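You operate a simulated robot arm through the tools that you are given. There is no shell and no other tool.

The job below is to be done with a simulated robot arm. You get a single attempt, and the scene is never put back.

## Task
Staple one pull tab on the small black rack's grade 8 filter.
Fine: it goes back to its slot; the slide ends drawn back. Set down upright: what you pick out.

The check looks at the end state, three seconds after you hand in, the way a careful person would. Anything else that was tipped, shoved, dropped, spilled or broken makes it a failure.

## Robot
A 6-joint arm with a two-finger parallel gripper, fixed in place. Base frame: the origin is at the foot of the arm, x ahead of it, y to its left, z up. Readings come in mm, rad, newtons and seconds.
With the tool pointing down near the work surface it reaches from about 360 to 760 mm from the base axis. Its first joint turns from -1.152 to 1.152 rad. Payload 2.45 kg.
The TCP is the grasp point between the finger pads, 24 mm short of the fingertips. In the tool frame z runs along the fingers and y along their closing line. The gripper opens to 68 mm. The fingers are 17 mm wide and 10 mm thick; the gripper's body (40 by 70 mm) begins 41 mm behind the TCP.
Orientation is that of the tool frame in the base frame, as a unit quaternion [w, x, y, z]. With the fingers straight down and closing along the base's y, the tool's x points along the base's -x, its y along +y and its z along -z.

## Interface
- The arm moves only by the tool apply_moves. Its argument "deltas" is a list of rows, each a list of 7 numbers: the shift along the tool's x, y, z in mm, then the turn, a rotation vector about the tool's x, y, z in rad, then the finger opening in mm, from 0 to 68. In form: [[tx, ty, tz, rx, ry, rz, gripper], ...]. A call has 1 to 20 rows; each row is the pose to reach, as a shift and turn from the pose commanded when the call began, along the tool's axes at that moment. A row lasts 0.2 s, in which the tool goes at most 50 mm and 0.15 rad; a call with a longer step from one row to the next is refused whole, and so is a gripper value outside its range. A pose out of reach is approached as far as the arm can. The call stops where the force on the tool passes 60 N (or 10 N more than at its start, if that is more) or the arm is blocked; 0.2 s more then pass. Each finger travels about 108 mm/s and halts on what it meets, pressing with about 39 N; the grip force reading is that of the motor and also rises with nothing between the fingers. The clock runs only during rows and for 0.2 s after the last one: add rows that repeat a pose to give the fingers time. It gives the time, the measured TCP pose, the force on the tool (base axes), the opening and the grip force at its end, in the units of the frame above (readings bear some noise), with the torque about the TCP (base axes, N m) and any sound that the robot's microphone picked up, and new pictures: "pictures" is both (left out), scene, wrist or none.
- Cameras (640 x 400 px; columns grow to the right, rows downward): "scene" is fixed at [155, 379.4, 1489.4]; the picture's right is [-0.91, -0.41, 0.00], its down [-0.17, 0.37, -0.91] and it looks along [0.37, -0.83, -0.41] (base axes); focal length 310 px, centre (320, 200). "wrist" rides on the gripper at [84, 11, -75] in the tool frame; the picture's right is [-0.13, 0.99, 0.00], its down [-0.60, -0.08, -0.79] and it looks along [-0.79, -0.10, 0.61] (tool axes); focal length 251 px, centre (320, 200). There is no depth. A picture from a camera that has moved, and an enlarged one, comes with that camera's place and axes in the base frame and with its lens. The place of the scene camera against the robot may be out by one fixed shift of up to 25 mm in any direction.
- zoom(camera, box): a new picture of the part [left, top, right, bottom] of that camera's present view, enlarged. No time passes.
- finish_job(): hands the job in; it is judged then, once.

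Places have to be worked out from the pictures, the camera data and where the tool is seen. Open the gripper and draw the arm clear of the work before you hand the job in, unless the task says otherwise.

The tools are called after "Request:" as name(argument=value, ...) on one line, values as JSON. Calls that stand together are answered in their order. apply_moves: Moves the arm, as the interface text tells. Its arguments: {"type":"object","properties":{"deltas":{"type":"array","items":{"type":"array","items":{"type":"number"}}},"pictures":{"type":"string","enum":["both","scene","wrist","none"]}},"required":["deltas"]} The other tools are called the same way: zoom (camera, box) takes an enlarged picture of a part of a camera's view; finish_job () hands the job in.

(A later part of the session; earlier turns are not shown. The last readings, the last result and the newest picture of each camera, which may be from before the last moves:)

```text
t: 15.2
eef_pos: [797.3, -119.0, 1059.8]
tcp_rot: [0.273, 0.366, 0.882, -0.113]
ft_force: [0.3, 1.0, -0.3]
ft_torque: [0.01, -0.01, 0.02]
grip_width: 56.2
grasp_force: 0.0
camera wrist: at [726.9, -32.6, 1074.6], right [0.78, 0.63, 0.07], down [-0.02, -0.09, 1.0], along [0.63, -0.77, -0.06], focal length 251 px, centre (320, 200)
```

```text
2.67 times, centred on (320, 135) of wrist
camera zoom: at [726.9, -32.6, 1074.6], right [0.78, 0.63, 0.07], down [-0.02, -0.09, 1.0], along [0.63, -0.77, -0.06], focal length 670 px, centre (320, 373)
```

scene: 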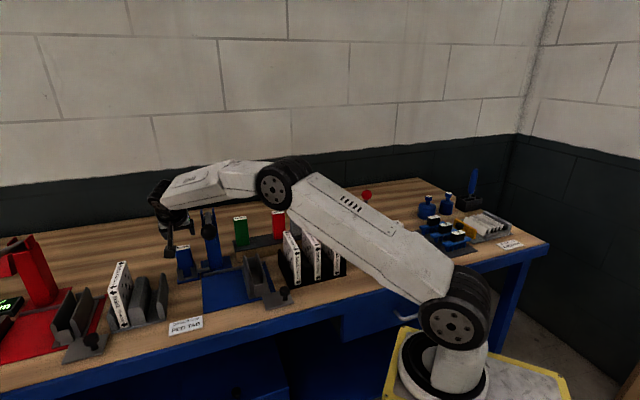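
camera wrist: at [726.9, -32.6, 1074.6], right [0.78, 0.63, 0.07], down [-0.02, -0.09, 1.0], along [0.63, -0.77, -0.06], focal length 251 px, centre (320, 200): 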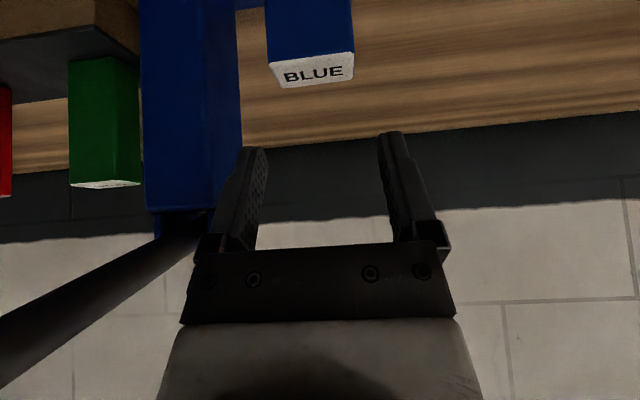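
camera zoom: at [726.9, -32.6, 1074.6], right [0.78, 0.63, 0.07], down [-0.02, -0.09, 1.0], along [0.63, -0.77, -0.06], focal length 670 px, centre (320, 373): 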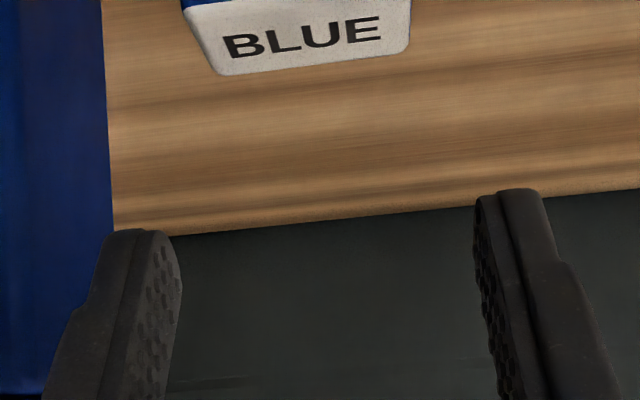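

The tilted pose is reachable (479.6, 647.9 in bench axes, right over BLUE). I descend straight down around the magazine's top, fingers open 56 mm, and look.

Request:
apply_moves(deltas=[[9.5, 0, 14, 0, 0, 0, 56], [19, 0, 28, 0, 0, 0, 56], [28.5, 0, 42, 0, 0, 0, 56], [37.8, 0, 55.3, 0, 0, 0, 56], [37.8, 0, 55.3, 0, 0, 0, 56]], pictures="both")

Request:
zoom(camera="scene", box=[140, 200, 240, 290])

```text
t: 16.4
eef_pos: [798.4, -118.2, 992.6]
tcp_rot: [0.273, 0.365, 0.883, -0.113]
ft_force: [0.4, -0.4, -0.2]
ft_torque: [0.03, 0.04, 0.03]
grip_width: 55.9
grasp_force: 0.0
camera wrist: at [727.5, -32.2, 1007.2], right [0.78, 0.63, 0.07], down [-0.02, -0.09, 1.0], along [0.63, -0.77, -0.06], focal length 251 px, centre (320, 200)
```

scene: 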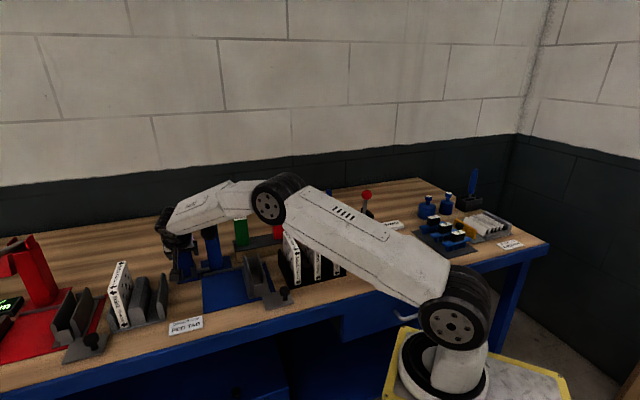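
wrist: 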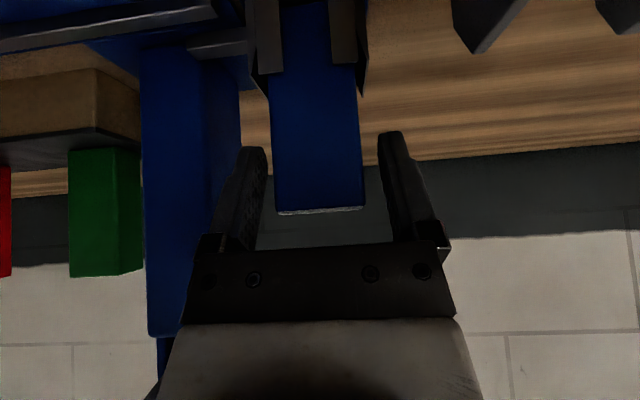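

```text
4.44 times, centred on (190, 245) of scene
camera zoom: at [155.0, 379.4, 1489.4], right [-0.91, -0.41, 0.0], down [-0.17, 0.37, -0.91], along [0.37, -0.83, -0.41], focal length 1376 px, centre (898, 0)
```

zoom: 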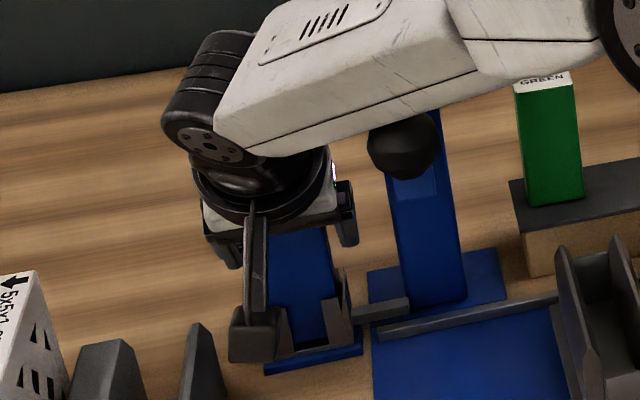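

BLUE sits centred between the fingers and nothing has been touched. I close the gripper on it.

Request:
apply_moves(deltas=[[0, 0, 0, 0, 0, 0, 30], [0, 0, 0, 0, 0, 0, 30], [0, 0, 0, 0, 0, 0, 30]], pictures="wrist")

```text
t: 17.2
eef_pos: [798.7, -118.2, 992.2]
tcp_rot: [0.273, 0.366, 0.882, -0.113]
ft_force: [0.5, 0.7, 0.0]
ft_torque: [0.01, -0.02, -0.01]
grip_width: 39.5
grasp_force: 39.1
camera wrist: at [727.4, -32.2, 1007.3], right [0.78, 0.63, 0.07], down [-0.02, -0.09, 1.0], along [0.63, -0.77, -0.06], focal length 251 px, centre (320, 200)
```

wrist: 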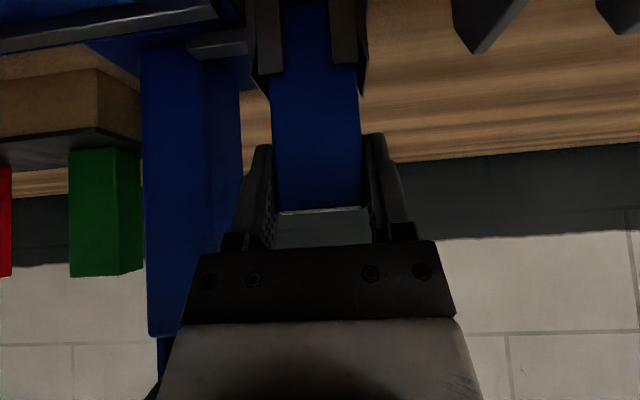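

BLUE is held (opening 39.5 mm, 39 N). I lift it straight up 75 mm out of the holder.

Request:
apply_moves(deltas=[[-8.5, 0, -12.4, 0, 0, 0, 30], [-17, 0, -24.8, 0, 0, 0, 30], [-25.4, 0, -37.1, 0, 0, 0, 30], [-33.8, 0, -49.5, 0, 0, 0, 30], [-42.3, 0, -61.9, 0, 0, 0, 30], [-42.3, 0, -61.9, 0, 0, 0, 30]], pictures="both")

Request:
zoom(camera="scene", box=[140, 190, 260, 290])

```text
t: 18.6
eef_pos: [797.2, -118.4, 1067.0]
tcp_rot: [0.274, 0.365, 0.883, -0.113]
ft_force: [-0.3, -1.0, -1.7]
ft_torque: [0.0, 0.02, 0.0]
grip_width: 39.5
grasp_force: 38.4
camera wrist: at [726.8, -31.0, 1082.2], right [0.78, 0.63, 0.07], down [-0.02, -0.09, 1.0], along [0.63, -0.77, -0.06], focal length 251 px, centre (320, 200)
```

scene: 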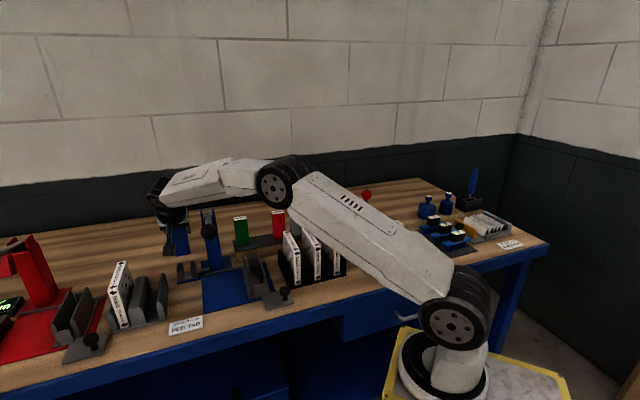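
wrist: 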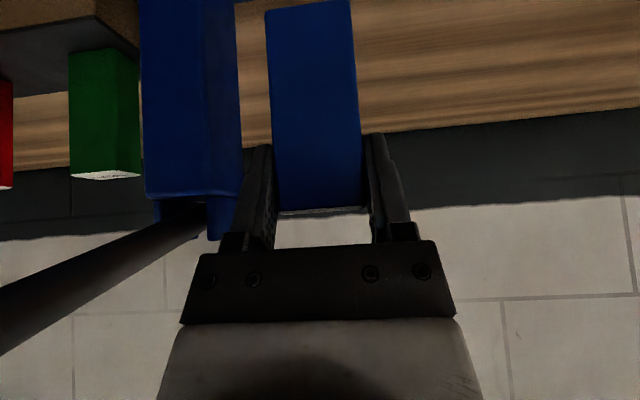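

```text
4.00 times, centred on (200, 240) of scene
camera zoom: at [155.0, 379.4, 1489.4], right [-0.91, -0.41, 0.0], down [-0.17, 0.37, -0.91], along [0.37, -0.83, -0.41], focal length 1238 px, centre (800, 40)
```

zoom: 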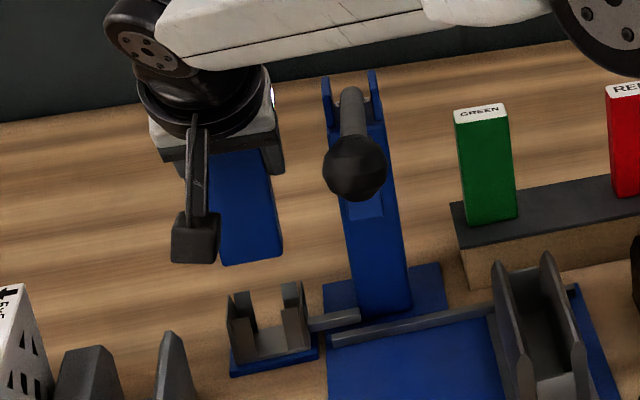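

BLUE is out cleanly and hangs upright. I carry it back toward the front, then sideways in front of the lever ball, to the line of the empty row slot (E≈249.5).

Request:
apply_moves(deltas=[[34, 0, -23.4, 0, 0, 0, 30], [68, 0, -46.8, 0, 0, 0, 30], [103, 0, -70.2, 0, 0, 0, 30], [137, 0, -93.6, 0, 0, 0, 30], [171, 0, -117, 0, 0, 0, 30], [205.3, 0, -140.4, 0, 0, 0, 30], [205.3, -38, -140.4, 0, 0, 0, 30], [205.3, -77, -140.4, 0, 0, 0, 30], [205.3, -115, -140.4, 0, 0, 0, 30], [205.3, -154, -140.4, 0, 0, 0, 30], [205.3, -192, -140.4, 0, 0, 0, 30], [205.3, -230.5, -140.4, 0, 0, 0, 30], [205.3, -230.5, -140.4, 0, 0, 0, 30]], pictures="both")

```text
t: 21.4
eef_pos: [458.7, -106.4, 1068.0]
tcp_rot: [0.273, 0.366, 0.882, -0.114]
ft_force: [-0.2, -0.1, -1.3]
ft_torque: [-0.01, 0.0, 0.01]
grip_width: 39.3
grasp_force: 38.9
camera wrist: at [389.3, -20.7, 1082.6], right [0.78, 0.63, 0.07], down [-0.02, -0.09, 1.0], along [0.63, -0.77, -0.06], focal length 251 px, centre (320, 200)
```

scene: 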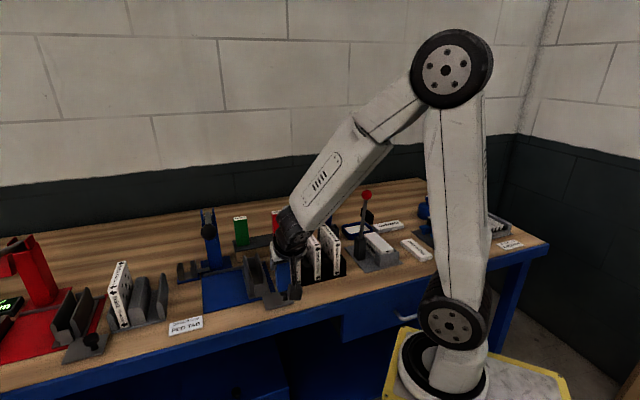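
wrist: 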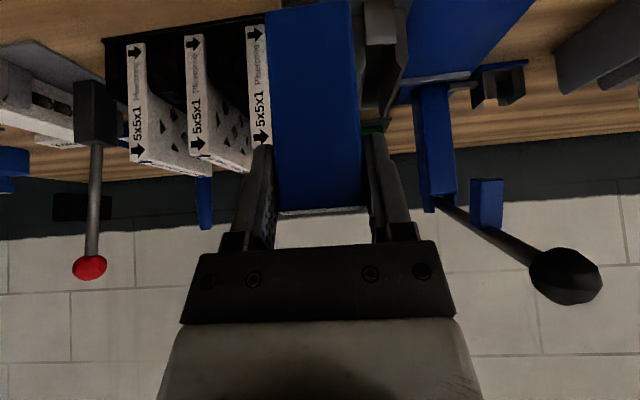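

I advance straight in toward the row at E≈249.5, keeping the height, and stop short for a look.

Request:
apply_moves(deltas=[[-33, 0, 22.6, 0, 0, 0, 30], [-66, 0, 45.2, 0, 0, 0, 30], [-99, 0, 67.7, 0, 0, 0, 30], [-132, 0, 90.3, 0, 0, 0, 30], [-165, 0, 112.9, 0, 0, 0, 30], [-190, 0, 130, 0, 0, 0, 30], [-190, 0, 130, 0, 0, 0, 30]], pictures="both")

Request:
zoom(camera="scene", box=[200, 190, 320, 290])

```text
t: 23.0
eef_pos: [621.3, -268.8, 1067.8]
tcp_rot: [0.273, 0.365, 0.883, -0.114]
ft_force: [0.9, -0.7, -0.8]
ft_torque: [0.02, 0.02, 0.0]
grip_width: 39.6
grasp_force: 39.2
camera wrist: at [551.0, -182.7, 1082.1], right [0.78, 0.63, 0.07], down [-0.02, -0.09, 1.0], along [0.63, -0.77, -0.06], focal length 251 px, centre (320, 200)
```

scene: 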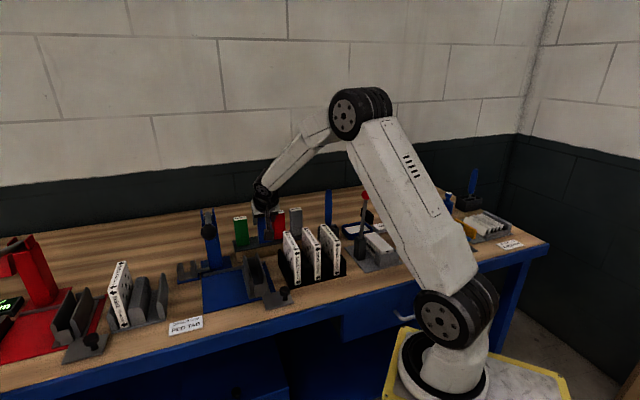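
wrist: 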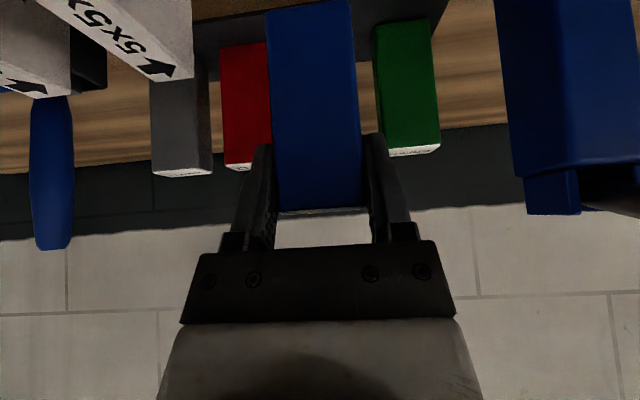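

```text
4.00 times, centred on (260, 240) of scene
camera zoom: at [155.0, 379.4, 1489.4], right [-0.91, -0.41, 0.0], down [-0.17, 0.37, -0.91], along [0.37, -0.83, -0.41], focal length 1238 px, centre (560, 40)
```

zoom: 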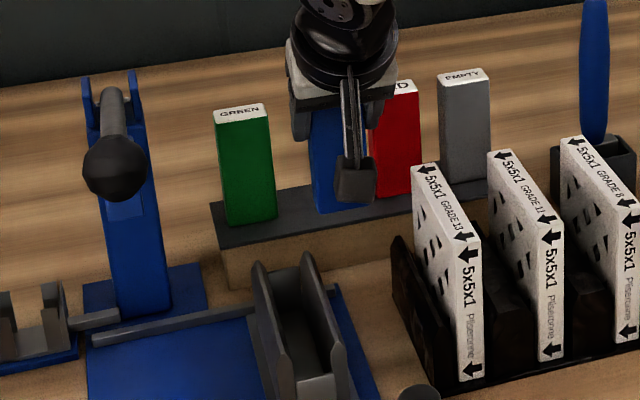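

In line with the slot; GREEN is ~10 mm clear of the finger side. I move in over the strip and lower to a few mm above the expected contact.

Request:
apply_moves(deltas=[[-30, 0, 20.5, 0, 0, 0, 30], [-60.7, 0, 41.5, 0, 0, 0, 30], [-60.7, 0, 41.5, 0, 0, 0, 30], [-50.5, 0, 56.3, 0, 0, 0, 30], [-40.4, 0, 71.2, 0, 0, 0, 30], [-40.4, 0, 71.2, 0, 0, 0, 30]], pictures="both")

Request:
zoom(camera="scene", box=[200, 190, 320, 290])

```text
t: 24.4
eef_pos: [672.1, -320.1, 1033.3]
tcp_rot: [0.273, 0.365, 0.883, -0.113]
ft_force: [0.1, 0.0, -0.2]
ft_torque: [-0.01, -0.02, -0.04]
grip_width: 39.5
grasp_force: 39.2
camera wrist: at [601.9, -233.8, 1047.5], right [0.78, 0.63, 0.07], down [-0.02, -0.09, 1.0], along [0.63, -0.77, -0.06], focal length 251 px, centre (320, 200)
```

scene: 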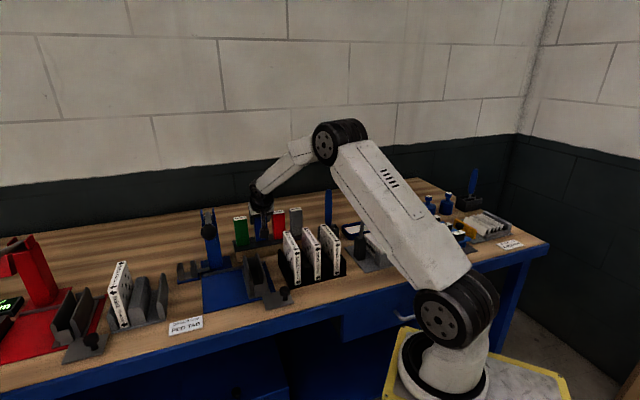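
wrist: 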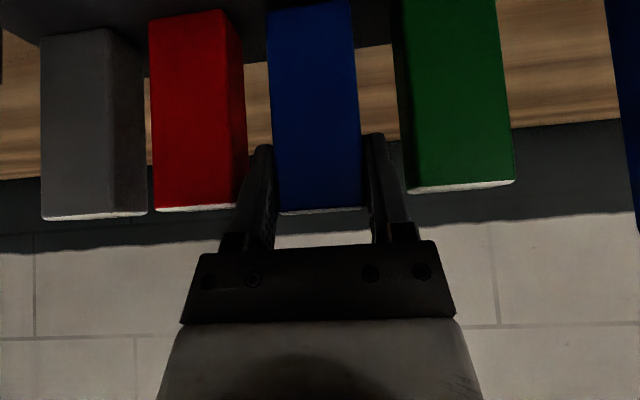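

```text
4.00 times, centred on (260, 240) of scene
camera zoom: at [155.0, 379.4, 1489.4], right [-0.91, -0.41, 0.0], down [-0.17, 0.37, -0.91], along [0.37, -0.83, -0.41], focal length 1238 px, centre (560, 40)
```

zoom: 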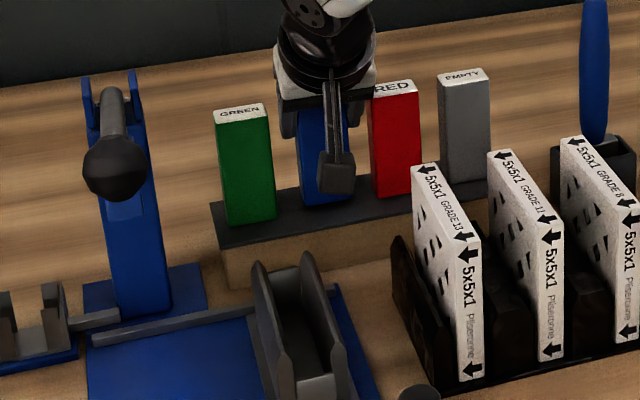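

BLUE hangs a few mm above the strip, in line with RED and GREEN. I lower it gently in small steps and watch the force.

Request:
apply_moves(deltas=[[1.1, 0, 1.65, 0, 0, 0, 30], [2.3, 0, 3.3, 0, 0, 0, 30], [3.1, 0, 4.5, 0, 0, 0, 30], [3.1, 0, 4.5, 0, 0, 0, 30]], pictures="wrist")

```text
t: 25.4
eef_pos: [672.9, -320.0, 1026.8]
tcp_rot: [0.274, 0.365, 0.883, -0.113]
ft_force: [-0.2, -0.9, 0.4]
ft_torque: [0.02, -0.02, -0.01]
grip_width: 39.5
grasp_force: 38.9
camera wrist: at [602.9, -233.7, 1041.7], right [0.78, 0.63, 0.07], down [-0.02, -0.09, 1.0], along [0.63, -0.77, -0.06], focal length 251 px, centre (320, 200)
```

wrist: 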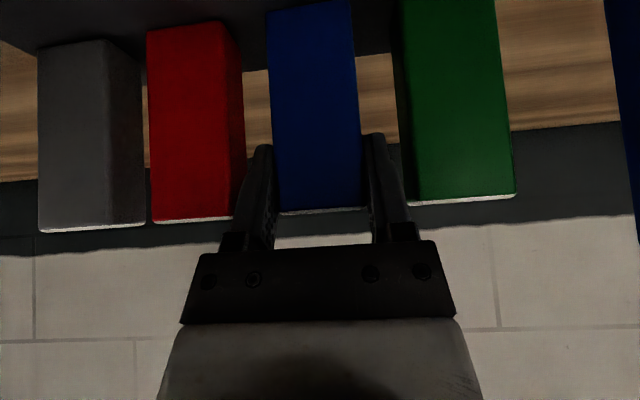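

BLUE's top and bottom are now in line with its neighbours, so it is practically on the strip. One more mm, then I open the fingers a little.

Request:
apply_moves(deltas=[[0.6, 0, 0.8, 0, 0, 0, 30], [0.6, 0, 0.8, 0, 0, 0, 30]], pictures="none")

```text
t: 26.0
eef_pos: [673.1, -320.0, 1025.8]
tcp_rot: [0.275, 0.365, 0.882, -0.112]
ft_force: [-1.6, 0.8, 5.8]
ft_torque: [0.12, 0.1, 0.01]
grip_width: 39.3
grasp_force: 38.9
```

Contact felt (5.8 N). I open to 48 mm and withdraw along the finger axis.

Request:
apply_moves(deltas=[[0, 0, 0, 0, 0, 0, 48], [0, 0, 0, 0, 0, 0, 48], [0, 0, 0, 0, 0, 0, 48], [0, 0, -20, 0, 0, 0, 48], [0, 0, -45, 0, 0, 0, 48], [0, 0, -80, 0, 0, 0, 48], [0, 0, -80, 0, 0, 0, 48]], pictures="both")

Request:
zoom(camera="scene", box=[200, 190, 320, 290])

```text
t: 27.6
eef_pos: [639.9, -290.0, 1091.8]
tcp_rot: [0.274, 0.366, 0.882, -0.113]
ft_force: [0.5, -0.3, 0.2]
ft_torque: [0.01, -0.02, -0.03]
grip_width: 48.0
grasp_force: 0.2
camera wrist: at [569.7, -203.3, 1107.0], right [0.78, 0.63, 0.07], down [-0.02, -0.09, 1.0], along [0.63, -0.77, -0.06], focal length 251 px, centre (320, 200)
```

scene: 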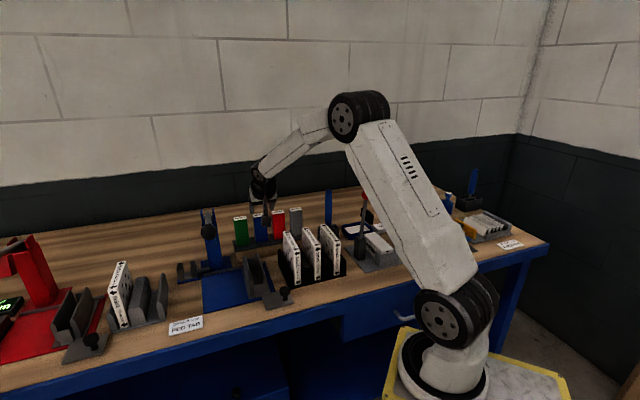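
wrist: 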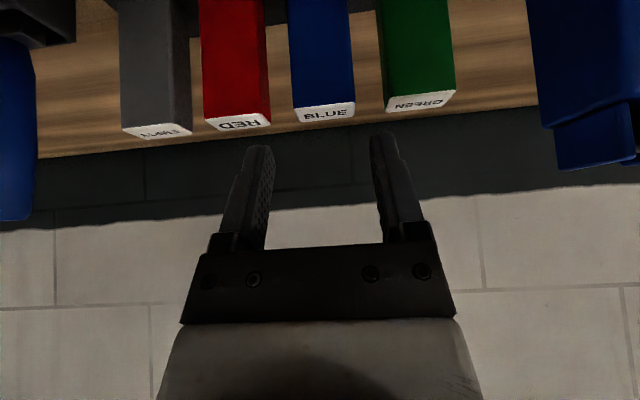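

```text
4.00 times, centred on (260, 240) of scene
camera zoom: at [155.0, 379.4, 1489.4], right [-0.91, -0.41, 0.0], down [-0.17, 0.37, -0.91], along [0.37, -0.83, -0.41], focal length 1238 px, centre (560, 40)
```

zoom: 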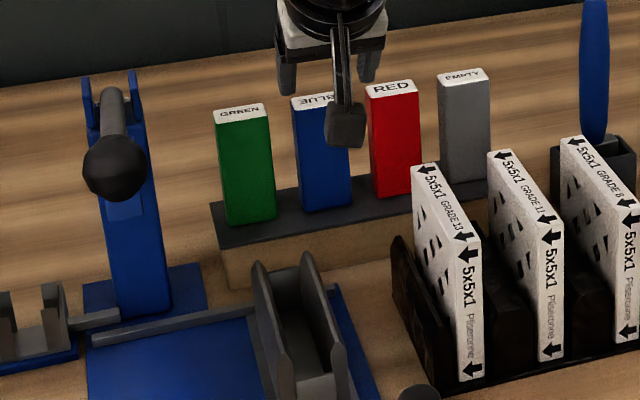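

BLUE stands upright in the row. I check the labels and the RED position closely before picking RED.

Request:
zoom(camera="wrist", box=[100, 40, 480, 200])

Request:
zoom(camera="scene", box=[250, 205, 290, 235])

Request:
zoom(camera="scene", box=[170, 240, 240, 290])

```text
1.68 times, centred on (290, 120) of wrist
camera zoom: at [569.7, -203.3, 1107.0], right [0.78, 0.63, 0.07], down [-0.02, -0.09, 1.0], along [0.63, -0.77, -0.06], focal length 424 px, centre (370, 335)
```

zoom: 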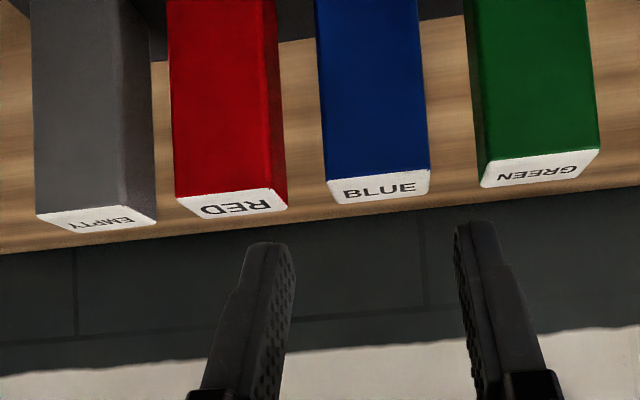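

```text
13.33 times, centred on (270, 220) of scene
camera zoom: at [155.0, 379.4, 1489.4], right [-0.91, -0.41, 0.0], down [-0.17, 0.37, -0.91], along [0.37, -0.83, -0.41], focal length 4128 px, centre (987, -67)
```

zoom: 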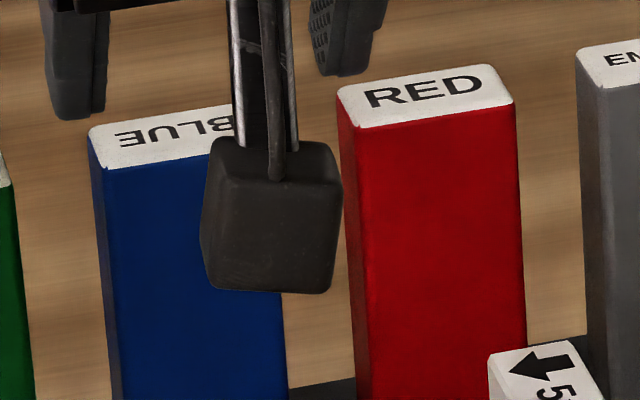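

```text
8.00 times, centred on (205, 265) of scene
camera zoom: at [155.0, 379.4, 1489.4], right [-0.91, -0.41, 0.0], down [-0.17, 0.37, -0.91], along [0.37, -0.83, -0.41], focal length 2477 px, centre (1240, -320)
```

zoom: 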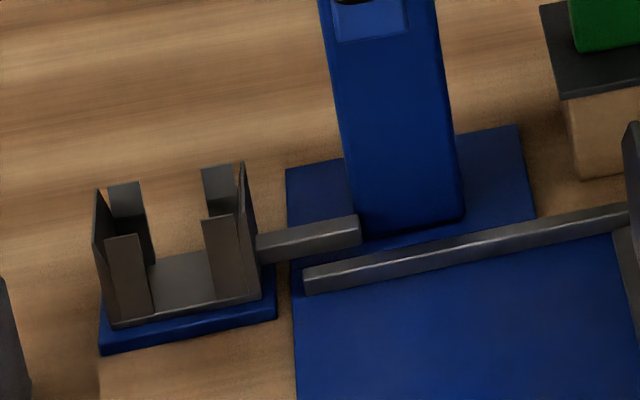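

BLUE reads correctly and sits in line with its neighbours; the holder is symmetric (four corner tines). For RED I use a tilt of 0.5 rad and a slightly higher grip so the camera body clears the grade 13 filter; first the pre-grasp pose.

Request:
apply_moves(deltas=[[-4, -20, 1.2, 0, 0.033, 0, 47], [-8, -40, 2.5, 0, 0.066, 0, 47], [-11.5, -58.2, 3.74, 0, 0.1, 0, 47], [-11.5, -58.2, 3.74, 0, 0.1, 0, 47]], pictures="both")

Request:
zoom(camera="wrist", box=[160, 40, 480, 240])

Request:
zoom(camera="scene", box=[230, 180, 350, 280])

```text
t: 28.6
eef_pos: [608.8, -339.5, 1094.9]
tcp_rot: [0.228, 0.371, 0.895, -0.095]
ft_force: [0.5, 0.1, -0.5]
ft_torque: [0.0, -0.02, 0.0]
grip_width: 47.3
grasp_force: 0.1
camera wrist: at [540.1, -253.7, 1121.3], right [0.78, 0.62, 0.06], down [0.05, -0.16, 0.99], along [0.62, -0.77, -0.16], focal length 251 px, centre (320, 200)
```

scene: 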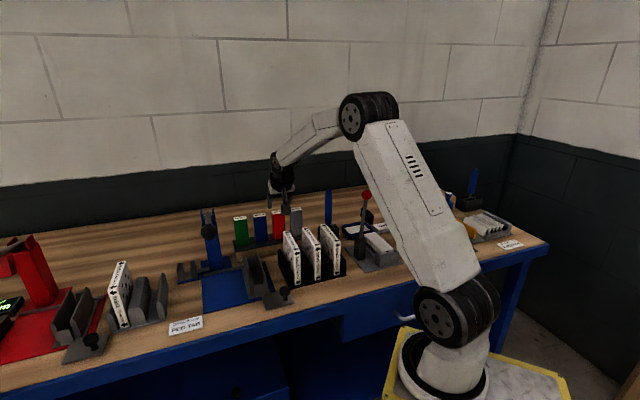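
wrist: 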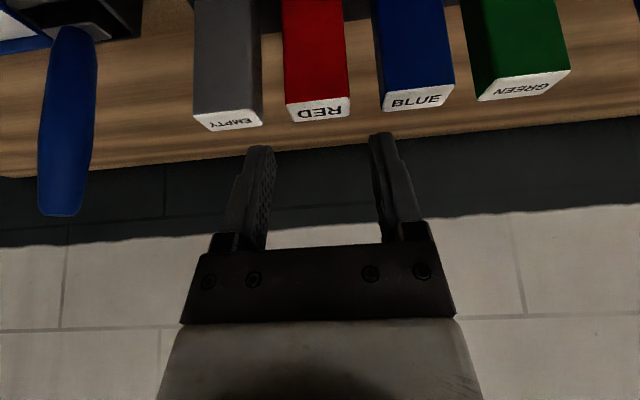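

```text
2.00 times, centred on (320, 140) of wrist
camera zoom: at [540.1, -253.7, 1121.3], right [0.78, 0.62, 0.06], down [0.05, -0.16, 0.99], along [0.62, -0.77, -0.16], focal length 503 px, centre (320, 320)
```

zoom: 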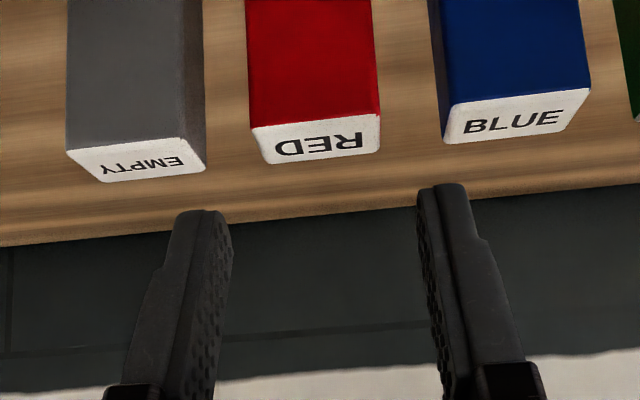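

```text
4.00 times, centred on (290, 230) of scene
camera zoom: at [155.0, 379.4, 1489.4], right [-0.91, -0.41, 0.0], down [-0.17, 0.37, -0.91], along [0.37, -0.83, -0.41], focal length 1238 px, centre (440, 80)
```

zoom: 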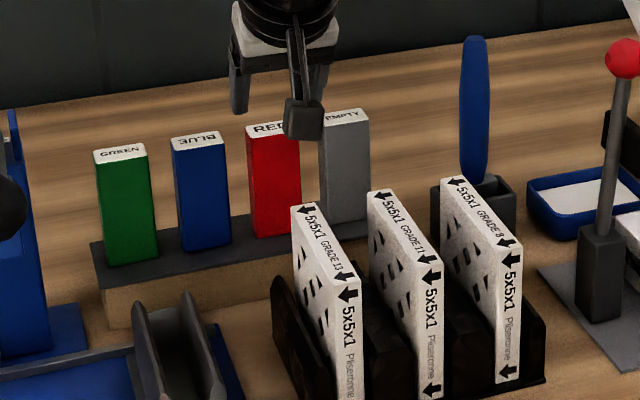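

RED's centre works out at E≈189.5 (row pitch 60 mm), so I shift 1.8 mm and slide the open fingers down around its top.

Request:
apply_moves(deltas=[[0, -1.8, 10, 0, 0, 0, 47], [0, -1.8, 30, 0, 0, 0, 47], [0, -1.8, 50, 0, 0, 0, 47], [0, -1.8, 70, 0, 0, 0, 47], [0, -1.8, 70, 0, 0, 0, 47]], pictures="both")

Request:
zoom(camera="scene", box=[230, 180, 350, 280])

```text
t: 29.8
eef_pos: [632.0, -362.3, 1034.7]
tcp_rot: [0.229, 0.371, 0.895, -0.095]
ft_force: [0.6, -0.2, -0.2]
ft_torque: [0.01, 0.02, 0.02]
grip_width: 46.9
grasp_force: 0.0
camera wrist: at [562.9, -278.4, 1060.5], right [0.78, 0.62, 0.06], down [0.05, -0.16, 0.99], along [0.62, -0.77, -0.16], focal length 251 px, centre (320, 200)
```

scene: 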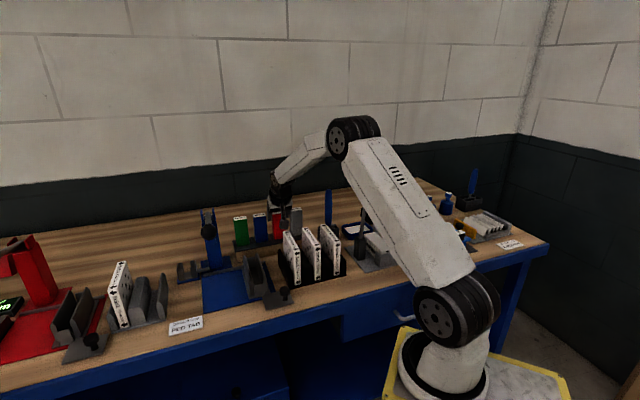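
wrist: 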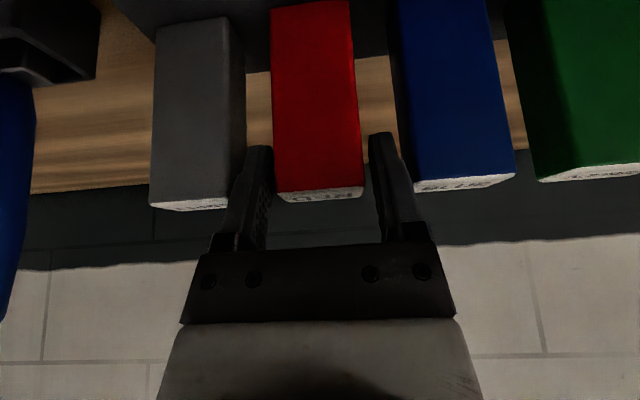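

```text
4.00 times, centred on (290, 230) of scene
camera zoom: at [155.0, 379.4, 1489.4], right [-0.91, -0.41, 0.0], down [-0.17, 0.37, -0.91], along [0.37, -0.83, -0.41], focal length 1238 px, centre (440, 80)
```

zoom: 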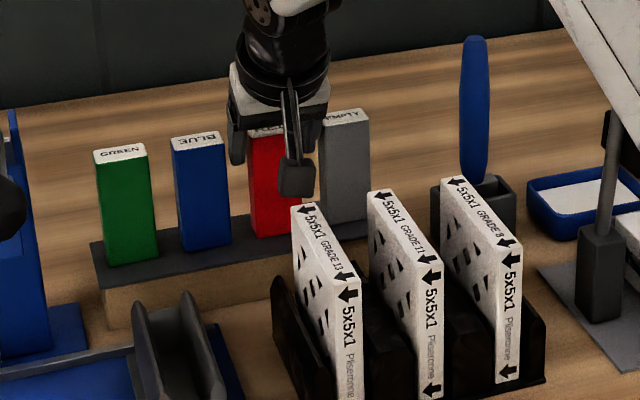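

RED is centred between the fingers with nothing touched. I close on it.

Request:
apply_moves(deltas=[[0, 0, 0, 0, 0, 0, 30], [0, 0, 0, 0, 0, 0, 30], [0, 0, 0, 0, 0, 0, 30]], pictures="wrist")

```text
t: 30.6
eef_pos: [632.3, -364.1, 1032.6]
tcp_rot: [0.228, 0.371, 0.895, -0.094]
ft_force: [0.5, 0.0, 0.1]
ft_torque: [-0.01, 0.02, 0.02]
grip_width: 39.5
grasp_force: 39.3
camera wrist: at [562.8, -278.3, 1060.6], right [0.78, 0.62, 0.06], down [0.05, -0.16, 0.99], along [0.62, -0.77, -0.16], focal length 251 px, centre (320, 200)
```

wrist: 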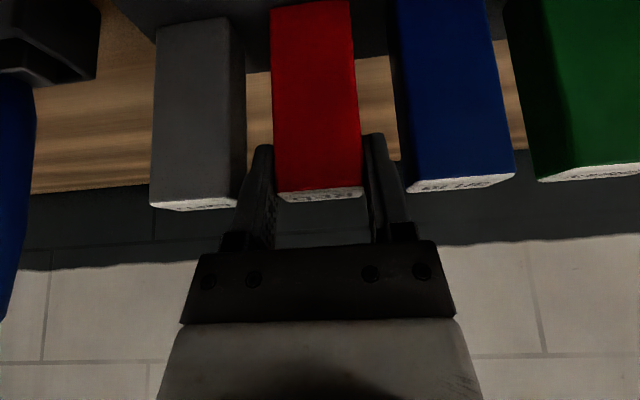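

RED is held at 39.5 mm. I lift it straight up 100 mm to clear the neighbouring magazines and filters.

Request:
apply_moves(deltas=[[-12, 0, -22, 0, 0, 0, 30], [-24, 0, -44, 0, 0, 0, 30], [-36, 0, -66, 0, 0, 0, 30], [-47.9, 0, -87.8, 0, 0, 0, 30], [-47.9, 0, -87.8, 0, 0, 0, 30]], pictures="both")

```text
t: 31.8
eef_pos: [632.3, -363.2, 1132.7]
tcp_rot: [0.228, 0.371, 0.895, -0.095]
ft_force: [-0.5, 0.7, -0.9]
ft_torque: [0.0, -0.01, 0.01]
grip_width: 39.2
grasp_force: 39.0
camera wrist: at [562.7, -278.3, 1158.3], right [0.78, 0.62, 0.06], down [0.05, -0.16, 0.99], along [0.62, -0.77, -0.16], focal length 251 px, centre (320, 200)
```

scene: 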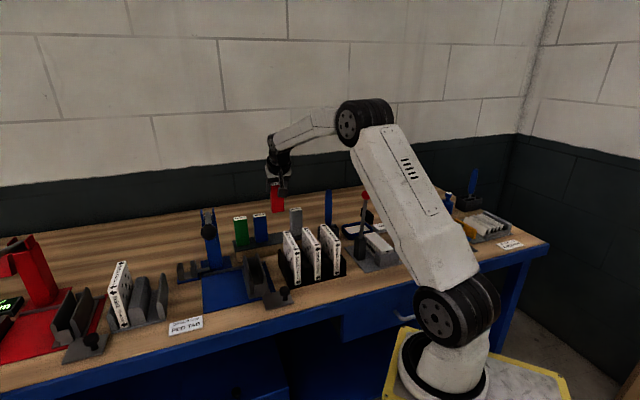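
wrist: 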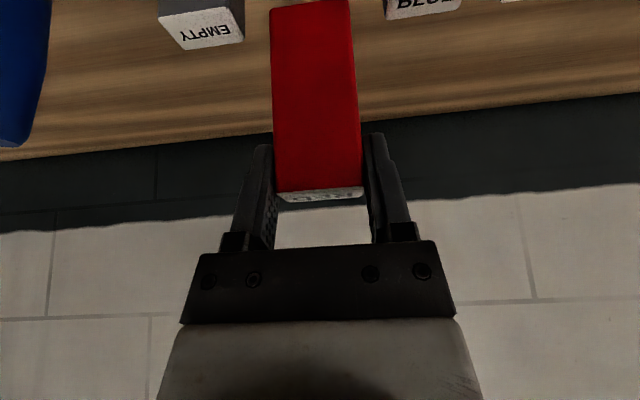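

RED is clear of everything. I carry it back, across in front of the lever ball and over to E=480, lowering a bit at the end.

Request:
apply_moves(deltas=[[24.5, 16.7, -13.4, 0, 0, 0, 30], [49, 33.3, -26.7, 0, 0, 0, 30], [73.4, 50, -40.1, 0, 0, 0, 30], [107.1, 60.1, -58.5, 0, 0, 0, 30], [140.7, 70.2, -76.9, 0, 0, 0, 30], [174.4, 80.3, -95.3, 0, 0, 0, 30], [208, 90.3, -113.6, 0, 0, 0, 30], [241.7, 100.4, -132, 0, 0, 0, 30], [275.3, 110.5, -150.4, 0, 0, 0, 30], [281.9, 146.5, -138.3, 0, 0, 0, 30], [288.4, 182.5, -126.3, 0, 0, 0, 30], [295, 218.5, -114.2, 0, 0, 0, 30], [301.5, 254.5, -102.2, 0, 0, 0, 30], [308.1, 290.5, -90.1, 0, 0, 0, 30], [308.1, 290.5, -90.1, 0, 0, 0, 30]], pictures="both")

```text
t: 35.0
eef_pos: [616.7, 63.4, 1064.7]
tcp_rot: [0.228, 0.372, 0.895, -0.095]
ft_force: [0.4, 0.7, 0.2]
ft_torque: [-0.02, 0.01, -0.02]
grip_width: 39.1
grasp_force: 38.6
camera wrist: at [547.2, 148.2, 1090.9], right [0.78, 0.62, 0.06], down [0.05, -0.16, 0.99], along [0.62, -0.77, -0.16], focal length 251 px, centre (320, 200)
```

scene: 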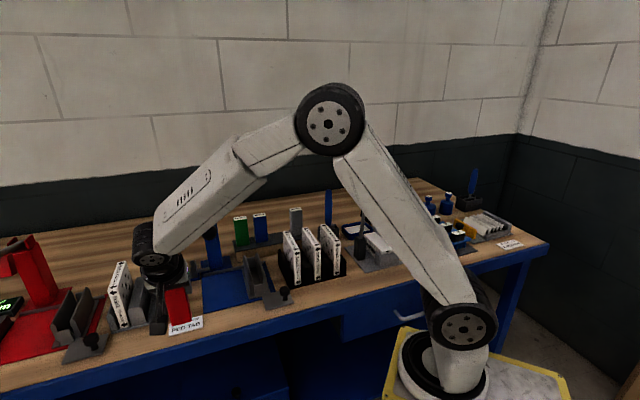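
wrist: 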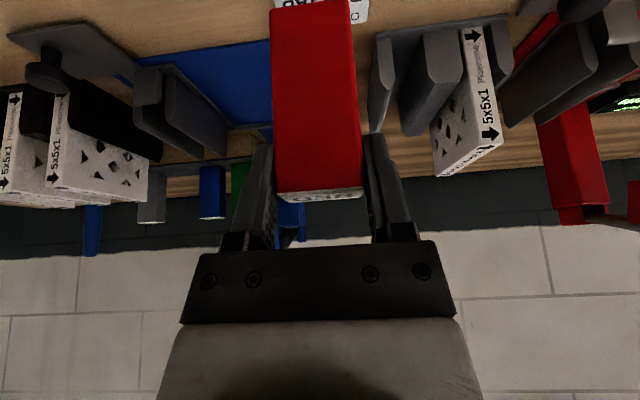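

Now forward along E=480 toward the holder, stopping just short above it for an alignment look.

Request:
apply_moves(deltas=[[-37, 0, 20.2, 0, 0, 0, 30], [-74, 0, 40.4, 0, 0, 0, 30], [-111, 0, 60.6, 0, 0, 0, 30], [-148, 0, 80.8, 0, 0, 0, 30], [-185, 0, 101, 0, 0, 0, 30], [-210, 0, 114.7, 0, 0, 0, 30], [-227, 0, 124, 0, 0, 0, 30], [-227, 0, 124, 0, 0, 0, 30]], pictures="both")

Request:
zoom(camera="wrist", box=[200, 0, 440, 150])

Request:
zoom(camera="scene", box=[140, 190, 260, 290])

```text
t: 36.8
eef_pos: [799.5, -118.9, 1065.5]
tcp_rot: [0.229, 0.371, 0.895, -0.095]
ft_force: [0.3, -0.4, -1.5]
ft_torque: [-0.02, 0.01, 0.0]
grip_width: 39.1
grasp_force: 39.5
camera wrist: at [730.1, -33.7, 1091.8], right [0.78, 0.62, 0.06], down [0.05, -0.16, 0.99], along [0.62, -0.77, -0.16], focal length 251 px, centre (320, 200)
```

scene: 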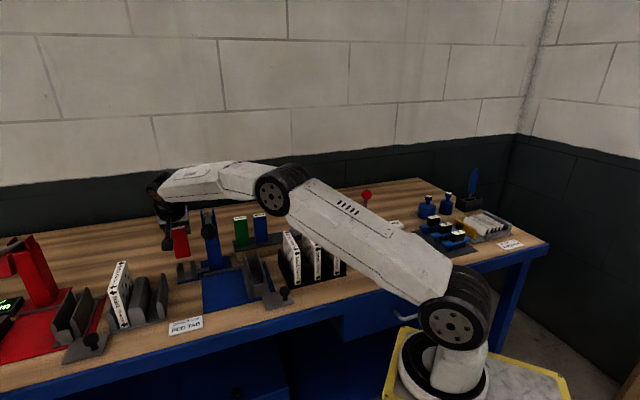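
wrist: 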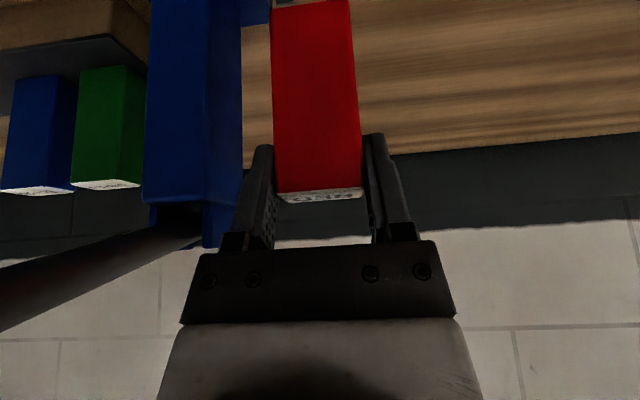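

```text
2.67 times, centred on (320, 75) of wrist
camera zoom: at [730.1, -33.7, 1091.8], right [0.78, 0.62, 0.06], down [0.05, -0.16, 0.99], along [0.62, -0.77, -0.16], focal length 670 px, centre (320, 533)
```

zoom: 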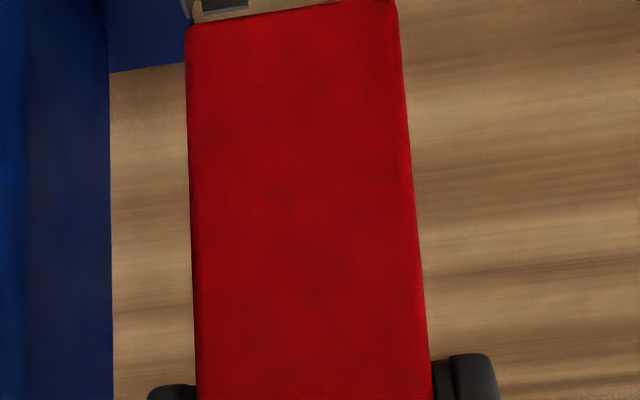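

```text
4.00 times, centred on (200, 240) of scene
camera zoom: at [155.0, 379.4, 1489.4], right [-0.91, -0.41, 0.0], down [-0.17, 0.37, -0.91], along [0.37, -0.83, -0.41], focal length 1238 px, centre (800, 40)
```

zoom: 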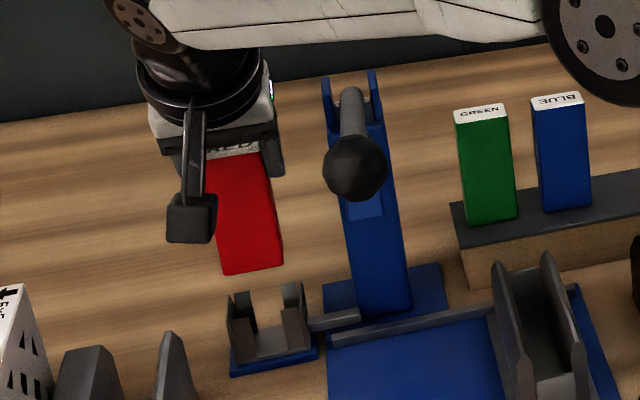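

Alignment matches where BLUE came out. I lower RED in stages, first until its bottom just enters the tines, and check the force.

Request:
apply_moves(deltas=[[4.8, 0, 8.8, 0, 0, 0, 30], [9.6, 0, 17.6, 0, 0, 0, 30], [13.4, 0, 24.5, 0, 0, 0, 30], [16.8, 0, 30.7, 0, 0, 0, 30], [16.8, 0, 30.7, 0, 0, 0, 30]], pictures="both")

Request:
zoom(camera="scene", box=[165, 220, 235, 290])

Request:
zoom(camera="wrist", box=[200, 0, 440, 150])

```text
t: 38.0
eef_pos: [797.6, -120.3, 1030.8]
tcp_rot: [0.229, 0.371, 0.895, -0.095]
ft_force: [-0.3, 0.4, -0.8]
ft_torque: [0.02, -0.01, 0.02]
grip_width: 39.4
grasp_force: 38.8
camera wrist: at [728.8, -33.8, 1056.5], right [0.78, 0.62, 0.06], down [0.05, -0.16, 0.99], along [0.62, -0.77, -0.16], focal length 251 px, centre (320, 200)
```

scene: 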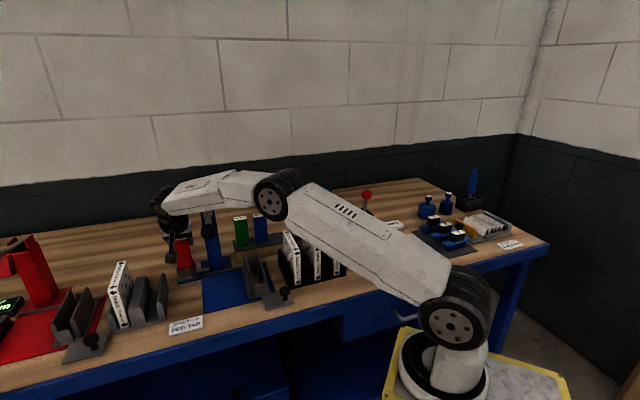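
wrist: 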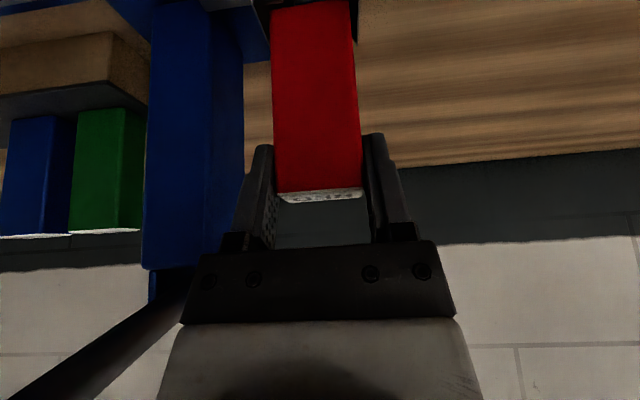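

```text
5.71 times, centred on (200, 255) of scene
camera zoom: at [155.0, 379.4, 1489.4], right [-0.91, -0.41, 0.0], down [-0.17, 0.37, -0.91], along [0.37, -0.83, -0.41], focal length 1769 px, centre (1006, -114)
```

zoom: 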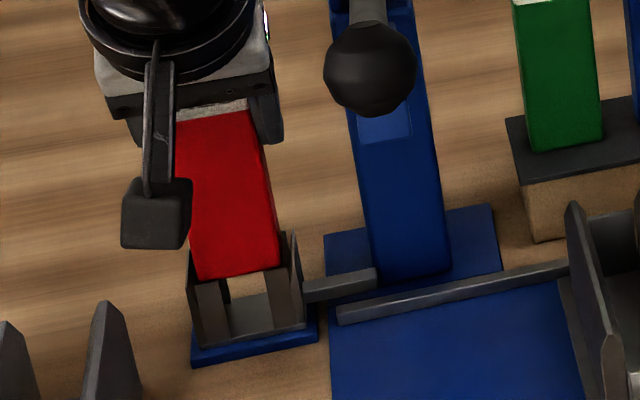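

```text
2.67 times, centred on (320, 75) of wrist
camera zoom: at [728.8, -33.8, 1056.5], right [0.78, 0.62, 0.06], down [0.05, -0.16, 0.99], along [0.62, -0.77, -0.16], focal length 670 px, centre (320, 533)
```

zoom: 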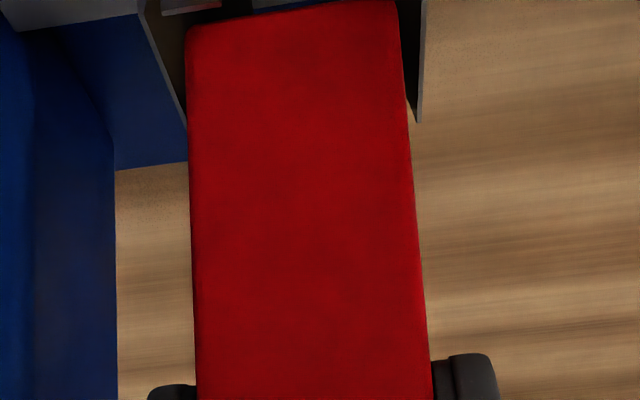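

RED's bottom sits between the walls at the tine tops with no contact force. I lower 12 mm more and re-check.

Request:
apply_moves(deltas=[[1.9, 0, 3.5, 0, 0, 0, 30], [3.8, 0, 7, 0, 0, 0, 30], [5.75, 0, 10.5, 0, 0, 0, 30], [5.75, 0, 10.5, 0, 0, 0, 30]], pictures="both")

Request:
zoom(camera="scene", box=[165, 220, 235, 290])

Request:
zoom(camera="wrist", box=[200, 0, 440, 150])

```text
t: 39.0
eef_pos: [798.4, -119.9, 1018.3]
tcp_rot: [0.229, 0.37, 0.895, -0.095]
ft_force: [0.2, -0.4, -0.2]
ft_torque: [-0.01, 0.0, 0.03]
grip_width: 39.3
grasp_force: 39.3
camera wrist: at [728.8, -33.9, 1044.7], right [0.78, 0.62, 0.06], down [0.05, -0.16, 0.99], along [0.62, -0.77, -0.16], focal length 251 px, centre (320, 200)
```

scene: 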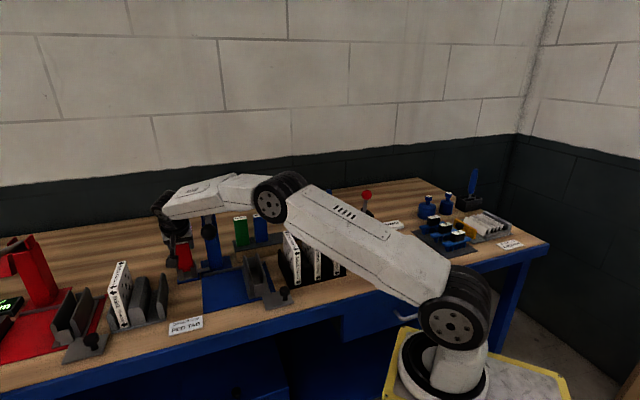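
wrist: 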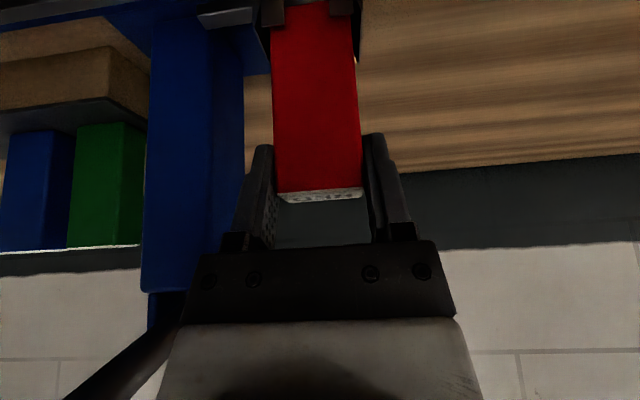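

```text
5.71 times, centred on (200, 255) of scene
camera zoom: at [155.0, 379.4, 1489.4], right [-0.91, -0.41, 0.0], down [-0.17, 0.37, -0.91], along [0.37, -0.83, -0.41], focal length 1769 px, centre (1006, -114)
```

zoom: 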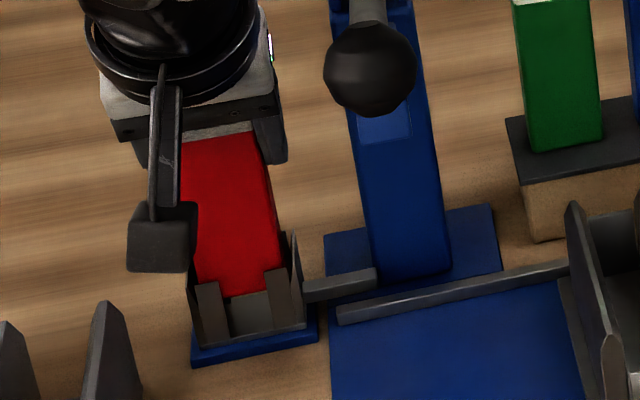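

```text
2.67 times, centred on (320, 75) of wrist
camera zoom: at [728.8, -33.9, 1044.7], right [0.78, 0.62, 0.06], down [0.05, -0.16, 0.99], along [0.62, -0.77, -0.16], focal length 670 px, centre (320, 533)
```

zoom: 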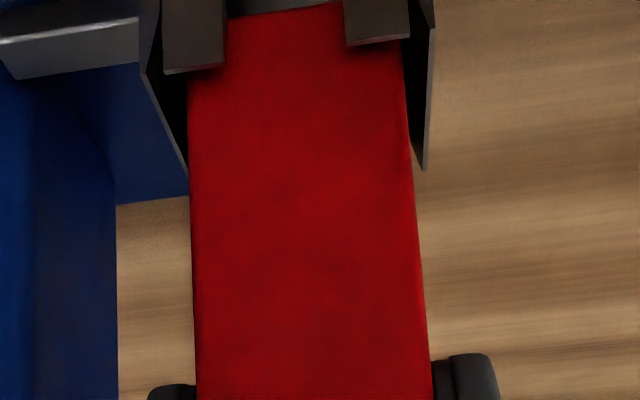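

RED is inside the four tines with no contact force. I continue down 13 mm, then feel for the seat.

Request:
apply_moves(deltas=[[2.1, 0, 3.8, 0, 0, 0, 30], [4.2, 0, 7.6, 0, 0, 0, 30], [6.2, 0, 11.4, 0, 0, 0, 30], [6.2, 0, 11.4, 0, 0, 0, 30]], pictures="scene")

Request:
zoom(camera="scene", box=[165, 210, 235, 290])

```text
t: 40.0
eef_pos: [798.0, -118.0, 1005.6]
tcp_rot: [0.229, 0.371, 0.895, -0.095]
ft_force: [0.0, 0.1, -0.6]
ft_torque: [0.01, -0.01, 0.02]
grip_width: 39.5
grasp_force: 38.7
```

scene: 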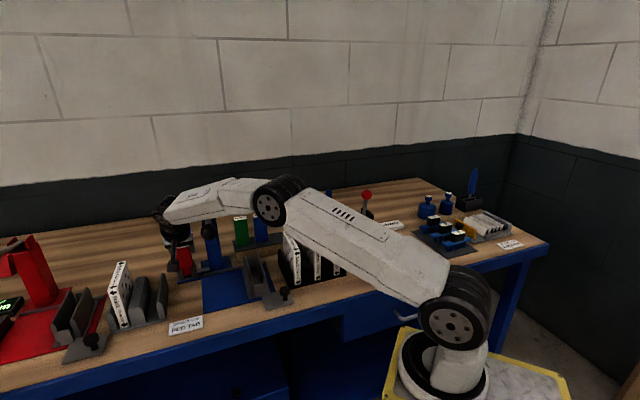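

```text
5.00 times, centred on (200, 250) of scene
camera zoom: at [155.0, 379.4, 1489.4], right [-0.91, -0.41, 0.0], down [-0.17, 0.37, -0.91], along [0.37, -0.83, -0.41], focal length 1548 px, centre (920, -50)
```

zoom: 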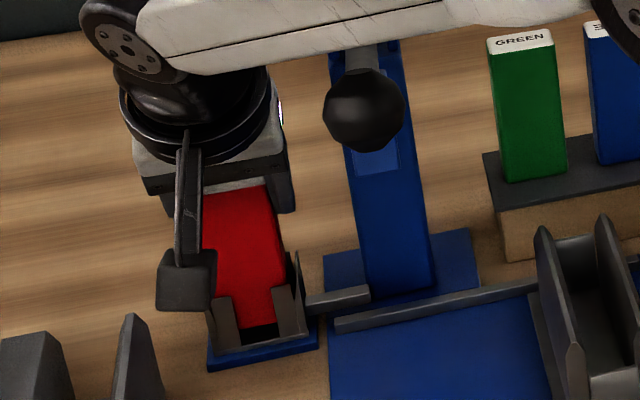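

Still free. I lower 3.5 mm more and read the force.

Request:
apply_moves(deltas=[[0.85, 0, 1.55, 0, 0, 0, 30], [1.7, 0, 3.07, 0, 0, 0, 30], [1.7, 0, 3.07, 0, 0, 0, 30]], pictures="none")

```text
t: 40.8
eef_pos: [798.8, -117.7, 1002.0]
tcp_rot: [0.228, 0.371, 0.896, -0.094]
ft_force: [0.7, -0.2, -0.8]
ft_torque: [0.01, 0.01, -0.01]
grip_width: 39.3
grasp_force: 39.3
```

Request:
apply_moves(deltas=[[0.5, 0, 0.9, 0, 0, 0, 30], [0.5, 0, 0.9, 0, 0, 0, 30]], pictures="none")

```text
t: 41.4
eef_pos: [798.3, -118.8, 1001.8]
tcp_rot: [0.23, 0.37, 0.895, -0.095]
ft_force: [-0.8, 0.1, -1.5]
ft_torque: [-0.05, -0.01, 0.0]
grip_width: 39.2
grasp_force: 39.0
```

No contact yet at z≈1001; I go down another 1 mm and read.

Request:
apply_moves(deltas=[[0.5, 0, 0.9, 0, 0, 0, 30], [0.5, 0, 0.9, 0, 0, 0, 30]], pictures="none")

```text
t: 42.0
eef_pos: [798.2, -117.7, 999.9]
tcp_rot: [0.228, 0.37, 0.895, -0.094]
ft_force: [-0.4, -0.4, 0.3]
ft_torque: [-0.02, 0.03, -0.02]
grip_width: 39.4
grasp_force: 38.7
```

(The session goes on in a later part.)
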